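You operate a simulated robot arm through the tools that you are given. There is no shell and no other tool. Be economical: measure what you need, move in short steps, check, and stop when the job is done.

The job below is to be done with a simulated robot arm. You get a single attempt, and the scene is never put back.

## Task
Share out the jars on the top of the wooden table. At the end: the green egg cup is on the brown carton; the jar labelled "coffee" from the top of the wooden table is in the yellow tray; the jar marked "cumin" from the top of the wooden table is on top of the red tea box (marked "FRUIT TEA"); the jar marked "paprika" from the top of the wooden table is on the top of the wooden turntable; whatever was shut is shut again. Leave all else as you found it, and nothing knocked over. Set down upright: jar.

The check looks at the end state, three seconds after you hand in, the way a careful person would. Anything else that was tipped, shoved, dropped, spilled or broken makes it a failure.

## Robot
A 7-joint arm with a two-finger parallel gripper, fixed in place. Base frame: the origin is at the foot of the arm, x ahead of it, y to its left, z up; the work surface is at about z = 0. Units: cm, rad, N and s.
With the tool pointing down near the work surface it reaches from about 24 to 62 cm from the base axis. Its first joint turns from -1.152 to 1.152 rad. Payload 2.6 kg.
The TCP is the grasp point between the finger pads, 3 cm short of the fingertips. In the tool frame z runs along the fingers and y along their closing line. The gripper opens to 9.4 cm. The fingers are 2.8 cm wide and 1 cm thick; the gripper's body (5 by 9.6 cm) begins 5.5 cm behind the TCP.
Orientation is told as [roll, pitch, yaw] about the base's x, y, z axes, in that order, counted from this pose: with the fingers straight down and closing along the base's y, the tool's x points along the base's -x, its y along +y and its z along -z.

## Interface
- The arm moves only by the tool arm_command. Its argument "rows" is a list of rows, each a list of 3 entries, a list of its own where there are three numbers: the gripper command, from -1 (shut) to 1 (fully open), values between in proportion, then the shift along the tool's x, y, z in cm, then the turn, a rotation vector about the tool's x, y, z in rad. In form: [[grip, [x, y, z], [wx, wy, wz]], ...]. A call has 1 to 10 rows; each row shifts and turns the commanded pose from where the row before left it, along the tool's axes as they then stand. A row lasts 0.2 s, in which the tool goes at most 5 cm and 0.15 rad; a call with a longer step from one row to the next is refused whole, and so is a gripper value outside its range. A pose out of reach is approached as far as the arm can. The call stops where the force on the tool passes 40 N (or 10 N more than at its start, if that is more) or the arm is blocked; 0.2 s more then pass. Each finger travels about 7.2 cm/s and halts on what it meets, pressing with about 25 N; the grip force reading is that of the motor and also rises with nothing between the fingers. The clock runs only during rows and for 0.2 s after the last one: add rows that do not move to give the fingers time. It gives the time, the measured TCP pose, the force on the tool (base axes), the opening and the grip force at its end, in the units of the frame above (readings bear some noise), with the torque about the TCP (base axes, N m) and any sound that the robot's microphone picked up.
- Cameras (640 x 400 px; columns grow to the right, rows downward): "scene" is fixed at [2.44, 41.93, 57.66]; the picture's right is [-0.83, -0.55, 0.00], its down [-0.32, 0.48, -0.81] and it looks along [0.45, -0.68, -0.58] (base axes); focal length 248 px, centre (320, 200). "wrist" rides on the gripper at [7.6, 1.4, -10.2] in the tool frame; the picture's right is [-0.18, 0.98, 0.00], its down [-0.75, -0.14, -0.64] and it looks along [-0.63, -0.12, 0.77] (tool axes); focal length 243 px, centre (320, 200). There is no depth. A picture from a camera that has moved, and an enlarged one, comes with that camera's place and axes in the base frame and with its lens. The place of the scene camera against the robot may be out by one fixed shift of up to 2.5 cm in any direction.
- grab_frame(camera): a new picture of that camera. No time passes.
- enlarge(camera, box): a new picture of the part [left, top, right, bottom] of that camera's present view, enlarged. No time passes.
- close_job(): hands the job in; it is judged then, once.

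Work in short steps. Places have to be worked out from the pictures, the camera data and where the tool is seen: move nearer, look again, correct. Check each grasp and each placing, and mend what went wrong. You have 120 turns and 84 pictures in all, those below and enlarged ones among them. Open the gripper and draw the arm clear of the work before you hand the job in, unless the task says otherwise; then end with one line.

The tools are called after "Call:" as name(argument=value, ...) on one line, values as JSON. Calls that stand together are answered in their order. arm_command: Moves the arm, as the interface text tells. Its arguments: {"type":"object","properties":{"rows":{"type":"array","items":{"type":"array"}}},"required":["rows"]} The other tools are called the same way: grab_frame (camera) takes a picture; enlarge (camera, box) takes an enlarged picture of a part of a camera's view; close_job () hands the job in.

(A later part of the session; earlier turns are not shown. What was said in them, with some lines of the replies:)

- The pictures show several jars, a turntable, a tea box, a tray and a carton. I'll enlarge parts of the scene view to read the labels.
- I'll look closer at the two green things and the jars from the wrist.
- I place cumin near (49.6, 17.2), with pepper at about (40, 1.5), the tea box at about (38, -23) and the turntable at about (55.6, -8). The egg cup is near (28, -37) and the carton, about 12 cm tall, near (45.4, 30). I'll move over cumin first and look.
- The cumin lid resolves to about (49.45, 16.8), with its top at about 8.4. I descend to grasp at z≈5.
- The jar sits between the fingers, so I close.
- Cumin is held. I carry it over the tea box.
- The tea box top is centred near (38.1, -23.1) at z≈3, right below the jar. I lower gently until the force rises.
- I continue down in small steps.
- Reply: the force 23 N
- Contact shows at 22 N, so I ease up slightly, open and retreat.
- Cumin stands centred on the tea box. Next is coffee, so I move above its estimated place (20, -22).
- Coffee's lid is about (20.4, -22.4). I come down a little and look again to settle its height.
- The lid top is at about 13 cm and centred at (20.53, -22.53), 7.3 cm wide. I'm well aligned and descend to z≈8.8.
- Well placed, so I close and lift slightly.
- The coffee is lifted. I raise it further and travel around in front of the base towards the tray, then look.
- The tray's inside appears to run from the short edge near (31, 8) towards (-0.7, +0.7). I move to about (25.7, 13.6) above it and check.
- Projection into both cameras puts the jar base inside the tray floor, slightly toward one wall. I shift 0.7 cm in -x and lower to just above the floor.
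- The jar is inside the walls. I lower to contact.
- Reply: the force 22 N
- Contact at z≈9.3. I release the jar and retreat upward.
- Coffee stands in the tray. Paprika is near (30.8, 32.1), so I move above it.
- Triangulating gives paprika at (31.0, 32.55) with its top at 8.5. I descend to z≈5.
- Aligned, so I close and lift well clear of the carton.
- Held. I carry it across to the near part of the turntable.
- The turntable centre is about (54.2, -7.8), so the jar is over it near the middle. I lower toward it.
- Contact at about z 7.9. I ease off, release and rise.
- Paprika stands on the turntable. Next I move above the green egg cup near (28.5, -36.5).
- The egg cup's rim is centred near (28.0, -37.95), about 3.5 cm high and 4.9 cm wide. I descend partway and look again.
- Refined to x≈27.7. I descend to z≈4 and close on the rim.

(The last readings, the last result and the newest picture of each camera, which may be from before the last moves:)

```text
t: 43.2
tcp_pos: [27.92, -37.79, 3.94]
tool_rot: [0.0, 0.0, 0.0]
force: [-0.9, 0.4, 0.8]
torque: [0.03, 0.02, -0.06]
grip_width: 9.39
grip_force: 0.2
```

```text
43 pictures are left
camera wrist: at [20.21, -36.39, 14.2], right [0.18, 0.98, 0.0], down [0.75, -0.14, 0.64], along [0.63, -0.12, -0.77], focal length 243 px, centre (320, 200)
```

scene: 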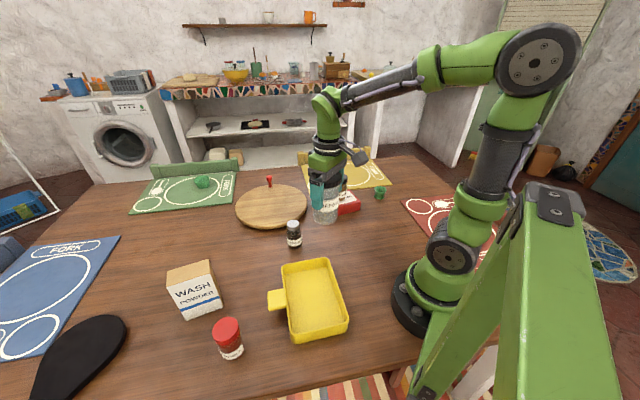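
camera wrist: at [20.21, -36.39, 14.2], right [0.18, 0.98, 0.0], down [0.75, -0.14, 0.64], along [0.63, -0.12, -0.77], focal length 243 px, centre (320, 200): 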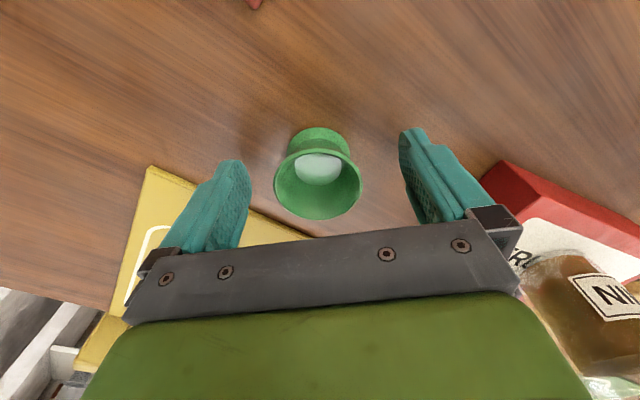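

Centred. I close and lift a little.

Call:
arm_command(rows=[[0.3, [0, 0, 0], [0, 0, 0]], [-0.2, [0, 0, 0], [0, 0, 0]], [-1, [0, 0, 0], [0, 0, 0]], [-1, [0, 0, 0], [0, 0, 0]], [-1, [0, 0, 0], [0, 0, 0]]])

Call:
arm_command(rows=[[-1, [0, 0, -0.5], [0, 0, 0]], [-1, [0, 0, -2], [0, 0, 0]], [-1, [0, 0, -3], [0, 0, 0]], [-1, [0, 0, 0], [0, 0, 0]]])

Call:
grab_frame(camera="wrist")

Call:
enlarge(camera="scene", box=[340, 140, 420, 210])

```text
t: 44.4
tcp_pos: [27.87, -37.89, 4.14]
tool_rot: [-0.004, -0.002, -0.001]
force: [1.8, -1.8, 13.9]
torque: [-0.34, -0.04, 0.02]
grip_width: 4.83
grip_force: 25.0
```

```text
t: 45.4
tcp_pos: [27.71, -37.94, 9.38]
tool_rot: [0.0, -0.001, -0.001]
force: [0.3, -0.2, -1.5]
torque: [-0.01, 0.02, 0.01]
grip_width: 4.84
grip_force: 25.2
```

```text
42 pictures are left
camera wrist: at [20.17, -36.54, 19.69], right [0.18, 0.98, 0.0], down [0.75, -0.14, 0.64], along [0.63, -0.12, -0.77], focal length 243 px, centre (320, 200)
```

wrist: 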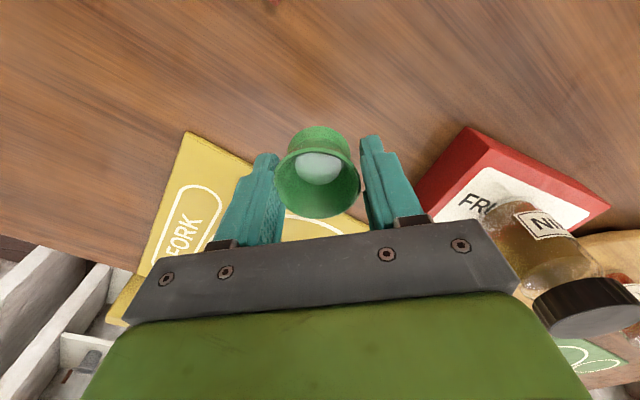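

```text
5.71 times, centred on (380, 175) of scene
camera zoom: at [2.44, 41.93, 57.66], right [-0.83, -0.55, 0.0], down [-0.32, 0.48, -0.81], along [0.45, -0.68, -0.58], focal length 1415 px, centre (-23, 343)
```

zoom: 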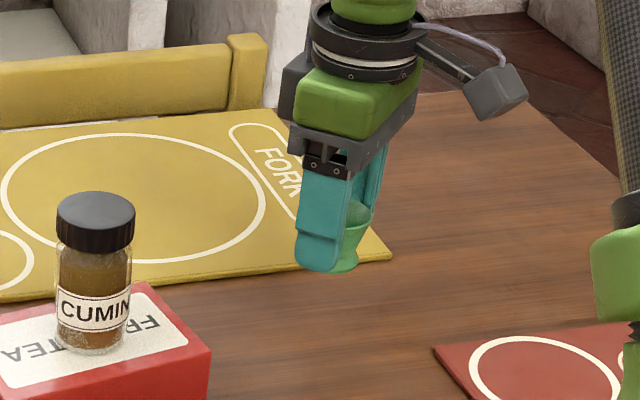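

The egg cup is held upright. I lift to z≈24 and start across to the carton.

Call:
arm_command(rows=[[-1, [0, 0, -5], [0, 0, 0]], [-1, [0, 0, -5], [0, 0, 0]], [-1, [0, 0, -4.6], [0, 0, 0]], [-1, [-1.18, 4.53, 0], [0, 0, 0]], [-1, [-1.18, 4.53, 0], [0, 0, 0]], [-1, [-1.18, 4.53, 0], [0, 0, 0]], [-1, [-1.18, 4.53, 0], [0, 0, 0]], [-1, [-1.18, 4.53, 0], [0, 0, 0]], [-1, [-1.18, 4.53, 0], [0, 0, 0]], [-1, [-1.18, 4.53, 0], [0, 0, 0]]])

Call:
arm_command(rows=[[-1, [-1.18, 4.53, 0], [0, 0, 0]], [-1, [-1.18, 4.53, 0], [0, 0, 0]], [-1, [-1.18, 4.53, 0], [0, 0, 0]], [-1, [-1.18, 4.53, 0], [0, 0, 0]], [-1, [-1.18, 4.53, 0], [0, 0, 0]], [-1, [-0.5, 4.0, 0], [0, 0, 0]], [-1, [0, 0, 0], [0, 0, 0]], [-1, [0, 0, 0], [0, 0, 0]]])

Call:
grab_frame(camera="wrist")

Call:
grab_frame(camera="scene")

```text
t: 47.6
tcp_pos: [36.15, -6.18, 24.43]
tool_rot: [-0.001, 0.0, -0.003]
force: [-0.3, -0.6, -1.1]
torque: [-0.03, 0.03, -0.01]
grip_width: 4.8
grip_force: 25.1
```

```text
t: 49.4
tcp_pos: [42.43, 20.64, 24.19]
tool_rot: [0.001, 0.002, 0.0]
force: [-0.4, 0.4, -0.6]
torque: [-0.01, -0.03, -0.03]
grip_width: 4.85
grip_force: 25.0
```

```text
40 pictures are left
camera wrist: at [34.82, 22.09, 34.49], right [0.18, 0.98, 0.0], down [0.75, -0.14, 0.64], along [0.63, -0.12, -0.77], focal length 243 px, centre (320, 200)
```

wrist: 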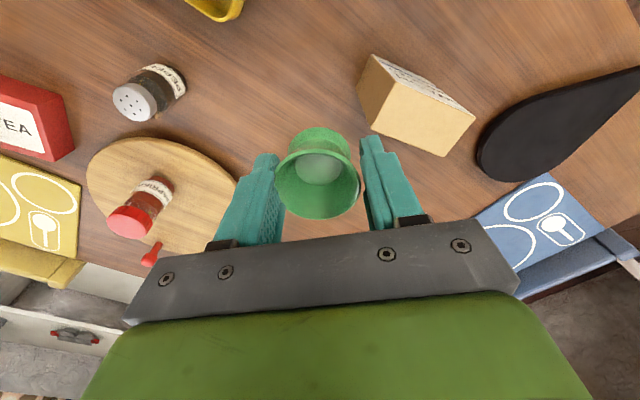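

```text
39 pictures are left
```

scene: 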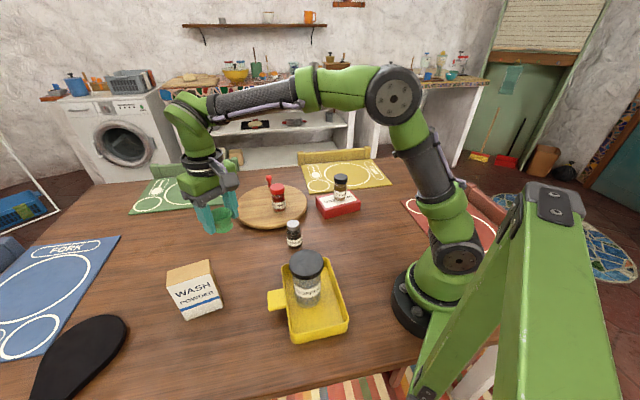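

I enlarge the carton's top to locate its corners.

Call:
enlarge(camera="wrist", box=[340, 40, 500, 170])

```text
3.08 times, centred on (420, 105) of wrist
camera zoom: at [34.82, 22.09, 34.49], right [0.18, 0.98, 0.0], down [0.75, -0.14, 0.64], along [0.63, -0.12, -0.77], focal length 746 px, centre (12, 492)
```

zoom: 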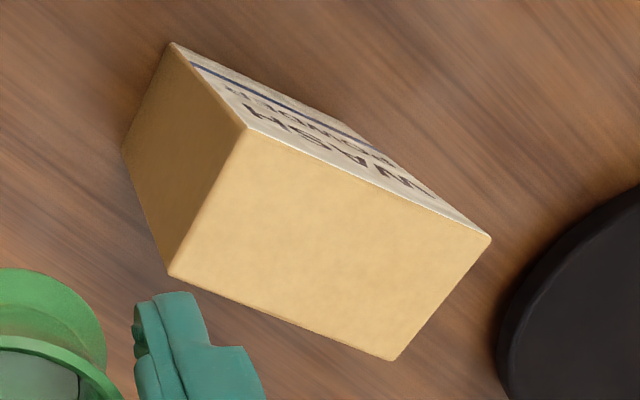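

The carton's top is centred at (45.4, 29.75), about 4.5 × 8.4 cm and 12.5 cm high. I move over it and lower to just above.

Call:
arm_command(rows=[[-1, [-1.5, 4.55, 0], [0, 0, 0]], [-1, [-1.47, 4.55, 0], [0, 0, 0]], [-1, [0, 0, 3], [0, 0, 0]], [-1, [0, 0, 2.2], [0, 0, 0]], [-1, [0, 0, 0], [0, 0, 0]], [-1, [0, 0, 0], [0, 0, 0]]])

Call:
grab_frame(camera="wrist")

Call:
enlarge(camera="scene", box=[140, 210, 260, 330])

```text
t: 50.8
tcp_pos: [45.45, 29.64, 18.81]
tool_rot: [0.0, 0.0, 0.001]
force: [0.3, -0.7, -0.8]
torque: [0.01, 0.0, 0.02]
grip_width: 4.83
grip_force: 24.6
```

```text
37 pictures are left
camera wrist: at [37.84, 31.03, 29.08], right [0.18, 0.98, 0.0], down [0.75, -0.14, 0.64], along [0.63, -0.12, -0.77], focal length 243 px, centre (320, 200)
```

wrist: 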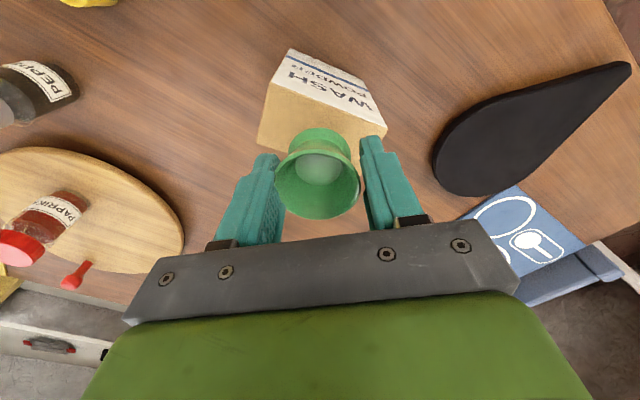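

```text
3.33 times, centred on (200, 270) of scene
camera zoom: at [2.44, 41.93, 57.66], right [-0.83, -0.55, 0.0], down [-0.32, 0.48, -0.81], along [0.45, -0.68, -0.58], focal length 826 px, centre (720, -33)
```

zoom: 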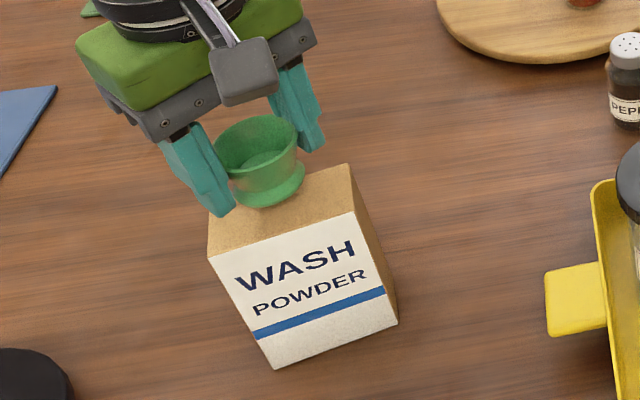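

The foot is over the carton top, about 2 cm above. I lower further and recheck.

Call:
arm_command(rows=[[-1, [0, 0, 1], [0, 0, 0]], [-1, [0, 0, 0.5], [0, 0, 0]], [-1, [0, 0, 0], [0, 0, 0]]])

Call:
enlarge(camera="scene", box=[150, 220, 230, 290])

Call:
enlarge(camera="wrist", box=[240, 40, 400, 240])

```text
t: 51.6
tcp_pos: [45.5, 29.59, 17.4]
tool_rot: [0.0, 0.0, -0.001]
force: [0.2, 0.4, -1.3]
torque: [0.0, -0.01, 0.01]
grip_width: 4.87
grip_force: 25.3
```

```text
5.71 times, centred on (190, 255) of scene
camera zoom: at [2.44, 41.93, 57.66], right [-0.83, -0.55, 0.0], down [-0.32, 0.48, -0.81], along [0.45, -0.68, -0.58], focal length 1415 px, centre (1063, -114)
```

zoom: 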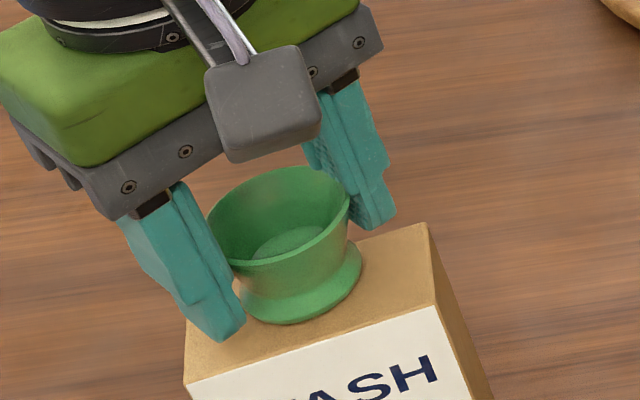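

```text
2.00 times, centred on (320, 140) of wrist
camera zoom: at [37.86, 31.05, 27.66], right [0.18, 0.98, 0.0], down [0.75, -0.14, 0.64], along [0.63, -0.12, -0.77], focal length 485 px, centre (320, 320)
```

zoom: 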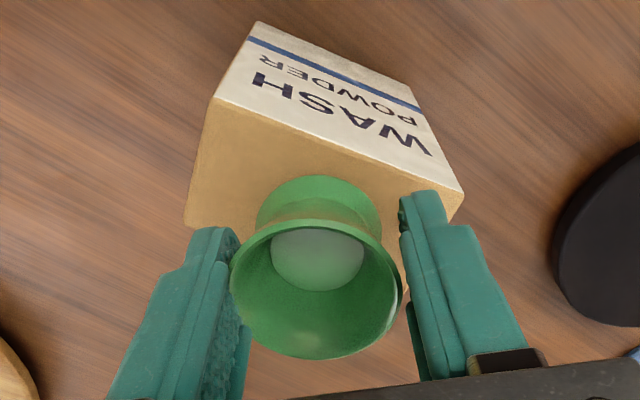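

The foot's centre is at about (45.55, 29.6). I shift about 0.3 cm toward the printed face so the foot is centred, then lower to contact.

Call:
arm_command(rows=[[-1, [0.28, 0.2, 0], [0, 0, 0]], [-1, [0, 0, 0.3], [0, 0, 0]], [-1, [0, 0, 0.2], [0, 0, 0]], [-1, [0, 0, 0.15], [0, 0, 0]], [-1, [0, 0, 0], [0, 0, 0]]])

Call:
enlarge(camera="scene", box=[150, 220, 230, 290])

```text
t: 52.8
tcp_pos: [45.28, 29.91, 17.18]
tool_rot: [0.003, -0.004, -0.002]
force: [-6.5, -4.3, 25.9]
torque: [-0.75, 0.27, -0.12]
grip_width: 4.8
grip_force: 25.1
```

```text
5.71 times, centred on (190, 255) of scene
camera zoom: at [2.42, 41.92, 57.67], right [-0.83, -0.55, 0.0], down [-0.32, 0.48, -0.81], along [0.45, -0.68, -0.58], focal length 1415 px, centre (1063, -114)
```

zoom: 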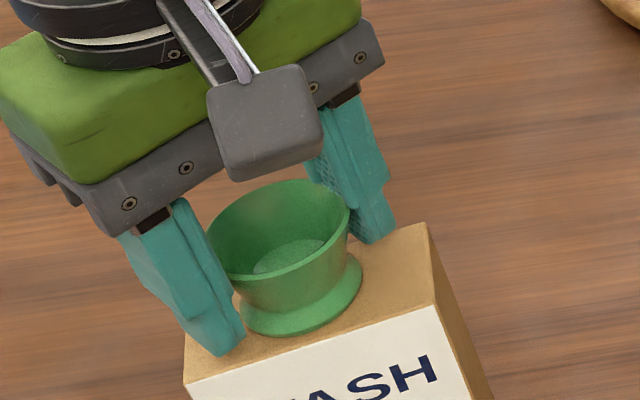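

Contact is felt with an off-centre torque, so the cup may be tilted slightly. I relieve the pressure and inspect.

Call:
arm_command(rows=[[-1, [0, 0, -0.3], [0, 0, 0]], [-1, [0, 0, 0], [0, 0, 0]]])

Call:
enlarge(camera="wrist", box=[240, 60, 400, 220])

Call:
enlarge(camera="scene", box=[170, 240, 220, 280])

```text
t: 53.4
tcp_pos: [45.19, 29.84, 17.05]
tool_rot: [-0.001, -0.002, 0.0]
force: [2.9, 2.0, 12.9]
torque: [-0.23, -0.15, 0.06]
grip_width: 4.85
grip_force: 24.5
```

```text
2.50 times, centred on (320, 140) of wrist
camera zoom: at [37.59, 31.32, 27.33], right [0.18, 0.98, 0.0], down [0.75, -0.14, 0.64], along [0.63, -0.12, -0.77], focal length 606 px, centre (320, 350)
```

zoom: 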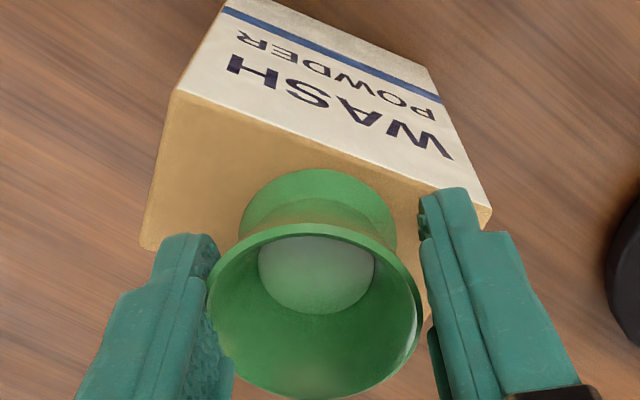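

```text
10.00 times, centred on (195, 260) of scene
camera zoom: at [2.43, 41.93, 57.67], right [-0.83, -0.55, 0.0], down [-0.32, 0.48, -0.81], along [0.45, -0.68, -0.58], focal length 2476 px, centre (1570, -400)
```

zoom: 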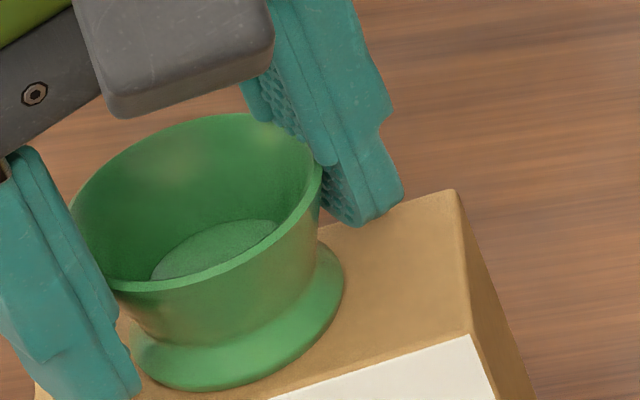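

It looks upright. The foot still sits about 0.3 cm toward the back, so I lift slightly, nudge and set it down again.

Call:
arm_command(rows=[[-1, [0, 0, -0.6], [0, 0, 0]], [-1, [0.24, 0.15, 0], [0, 0, 0]], [-1, [0, 0, 0], [0, 0, 0]], [-1, [0, 0, 0.3], [0, 0, 0]], [-1, [0, 0, 0.15], [0, 0, 0]], [-1, [0, 0, 0], [0, 0, 0]]])

Call:
enlarge(camera="wrist", box=[240, 60, 400, 220])

```text
t: 54.8
tcp_pos: [44.97, 30.09, 17.2]
tool_rot: [0.001, 0.0, 0.0]
force: [-0.1, 0.0, -1.2]
torque: [-0.01, 0.05, 0.02]
grip_width: 4.82
grip_force: 24.9
```

```text
2.50 times, centred on (320, 140) of wrist
camera zoom: at [37.36, 31.52, 27.5], right [0.18, 0.98, 0.0], down [0.75, -0.14, 0.64], along [0.63, -0.12, -0.77], focal length 606 px, centre (320, 350)
```

zoom: 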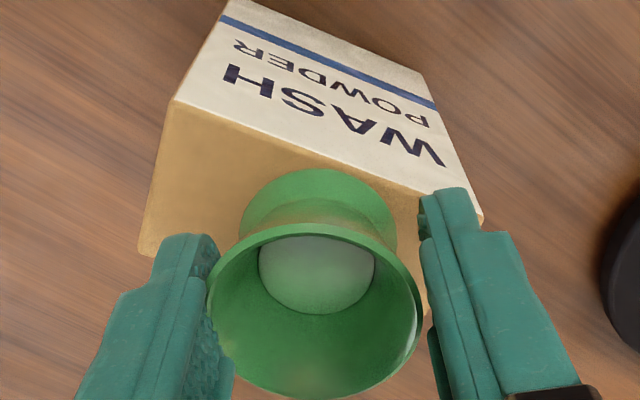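

It's centred now and hangs just above contact. I lower a touch more until it bears.

Call:
arm_command(rows=[[-1, [0, 0, 0.15], [0, 0, 0]], [-1, [0, 0, 0.05], [0, 0, 0]], [-1, [0, 0, 0], [0, 0, 0]]])

```text
t: 55.6
tcp_pos: [45.03, 30.11, 17.15]
tool_rot: [0.0, 0.002, -0.002]
force: [-0.3, 0.6, 0.8]
torque: [-0.02, 0.0, -0.03]
grip_width: 4.83
grip_force: 24.7
```

Just touching. I open slowly.

Call:
arm_command(rows=[[0.05, [0, 0, 0.04], [0, 0, 0]], [0.15, [0, 0, 0], [0, 0, 0]], [0.3, [0, 0, 0], [0, 0, 0]], [0.6, [0, 0, 0], [0, 0, 0]], [0.8, [0, 0, 0], [0, 0, 0]], [0.8, [0, 0, 0], [0, 0, 0]]])

Call:
enlarge(camera="wrist", box=[240, 60, 400, 220])

Call:
enlarge(camera="scene", box=[150, 220, 230, 290])

```text
t: 57.0
tcp_pos: [44.97, 30.0, 17.05]
tool_rot: [-0.001, 0.002, 0.0]
force: [-0.5, 0.6, 0.3]
torque: [0.03, 0.0, 0.01]
grip_width: 8.45
grip_force: 0.0
```

```text
2.50 times, centred on (320, 140) of wrist
camera zoom: at [37.36, 31.48, 27.3], right [0.18, 0.98, 0.0], down [0.75, -0.14, 0.64], along [0.63, -0.12, -0.77], focal length 606 px, centre (320, 350)
```

zoom: 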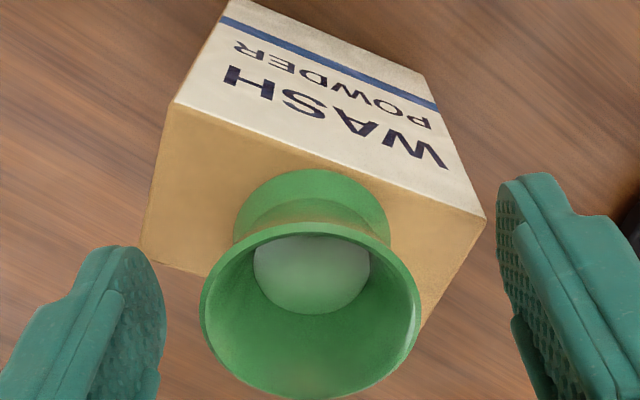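

```text
5.71 times, centred on (190, 255) of scene
camera zoom: at [2.44, 41.93, 57.66], right [-0.83, -0.55, 0.0], down [-0.32, 0.48, -0.81], along [0.45, -0.68, -0.58], focal length 1415 px, centre (1063, -114)
```

zoom: 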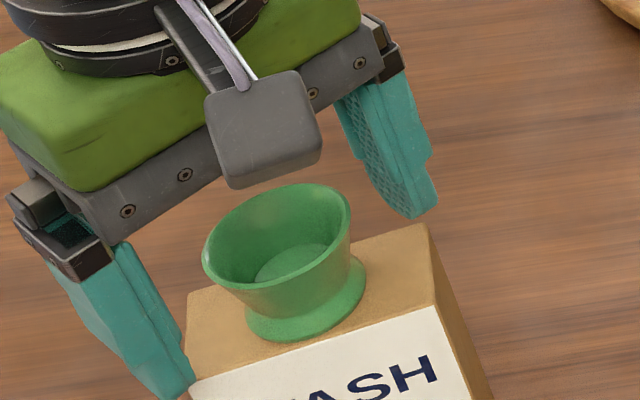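

The cup stands on the carton. I rise straight up and draw clear.

Call:
arm_command(rows=[[0.8, [0, 0, -1.5], [0, 0, 0]], [0.8, [0, 0, -4], [0, 0, 0]], [0.8, [0, 0, -4.5], [0, 0, 0]], [1, [0, 0, -4.5], [0, 0, 0]], [1, [1, -4.5, -1], [0, 0, 0]], [1, [1, -4.5, 0], [0, 0, 0]], [1, [1, -4.5, 0], [0, 0, 0]], [1, [1, -4.5, 0], [0, 0, 0]], [1, [1, -4.5, 0], [0, 0, 0]], [1, [1, -4.5, 0], [0, 0, 0]]])

Call:
grab_frame(camera="scene")

Call:
grab_frame(camera="wrist")

Call:
enlarge(camera="scene", box=[140, 210, 360, 360])

```text
t: 59.2
tcp_pos: [38.69, 3.02, 32.19]
tool_rot: [0.002, 0.001, 0.0]
force: [0.1, 0.5, 0.1]
torque: [0.02, -0.03, 0.0]
grip_width: 9.4
grip_force: 0.1
```

```text
27 pictures are left
```

scene: 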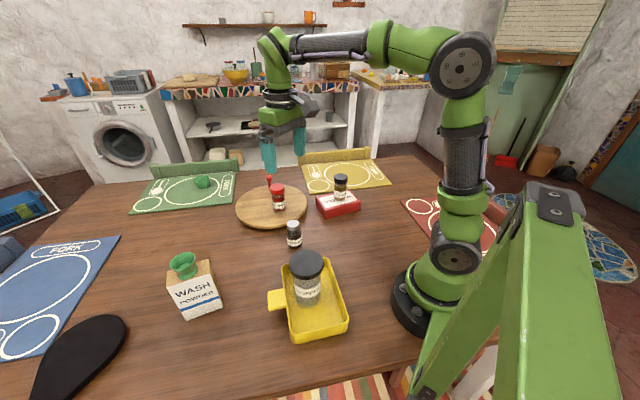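

```text
26 pictures are left
camera wrist: at [31.1, 4.38, 42.48], right [0.18, 0.98, 0.0], down [0.75, -0.14, 0.64], along [0.63, -0.12, -0.77], focal length 243 px, centre (320, 200)
```

wrist: 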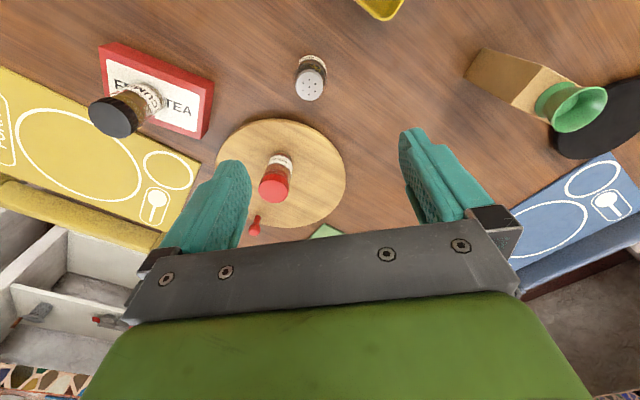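

```text
2.67 times, centred on (250, 285) of scene
camera zoom: at [2.44, 41.93, 57.66], right [-0.83, -0.55, 0.0], down [-0.32, 0.48, -0.81], along [0.45, -0.68, -0.58], focal length 660 px, centre (507, -27)
```

zoom: 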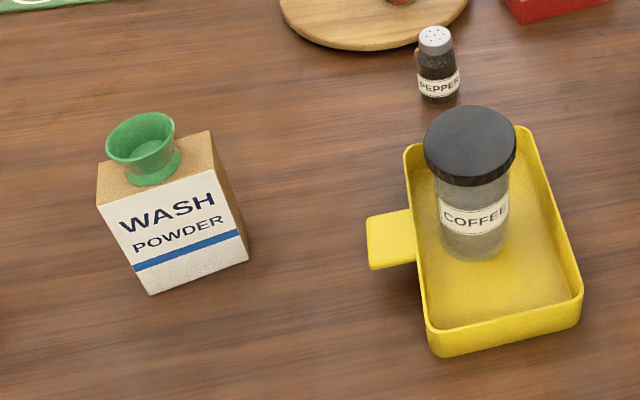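

All the items are in place and upright, the other things look undisturbed, and the arm is clear. I hand in.

Call:
close_job()

```text
The job is handed in.
```

The job is handed in: coffee is in the yellow tray, cumin on the red tea box, paprika on the turntable, and the egg cup on the carton (the one marked "WASH POWDER"). In the last pictures all were upright, nothing else had been moved, and nothing had been opened.
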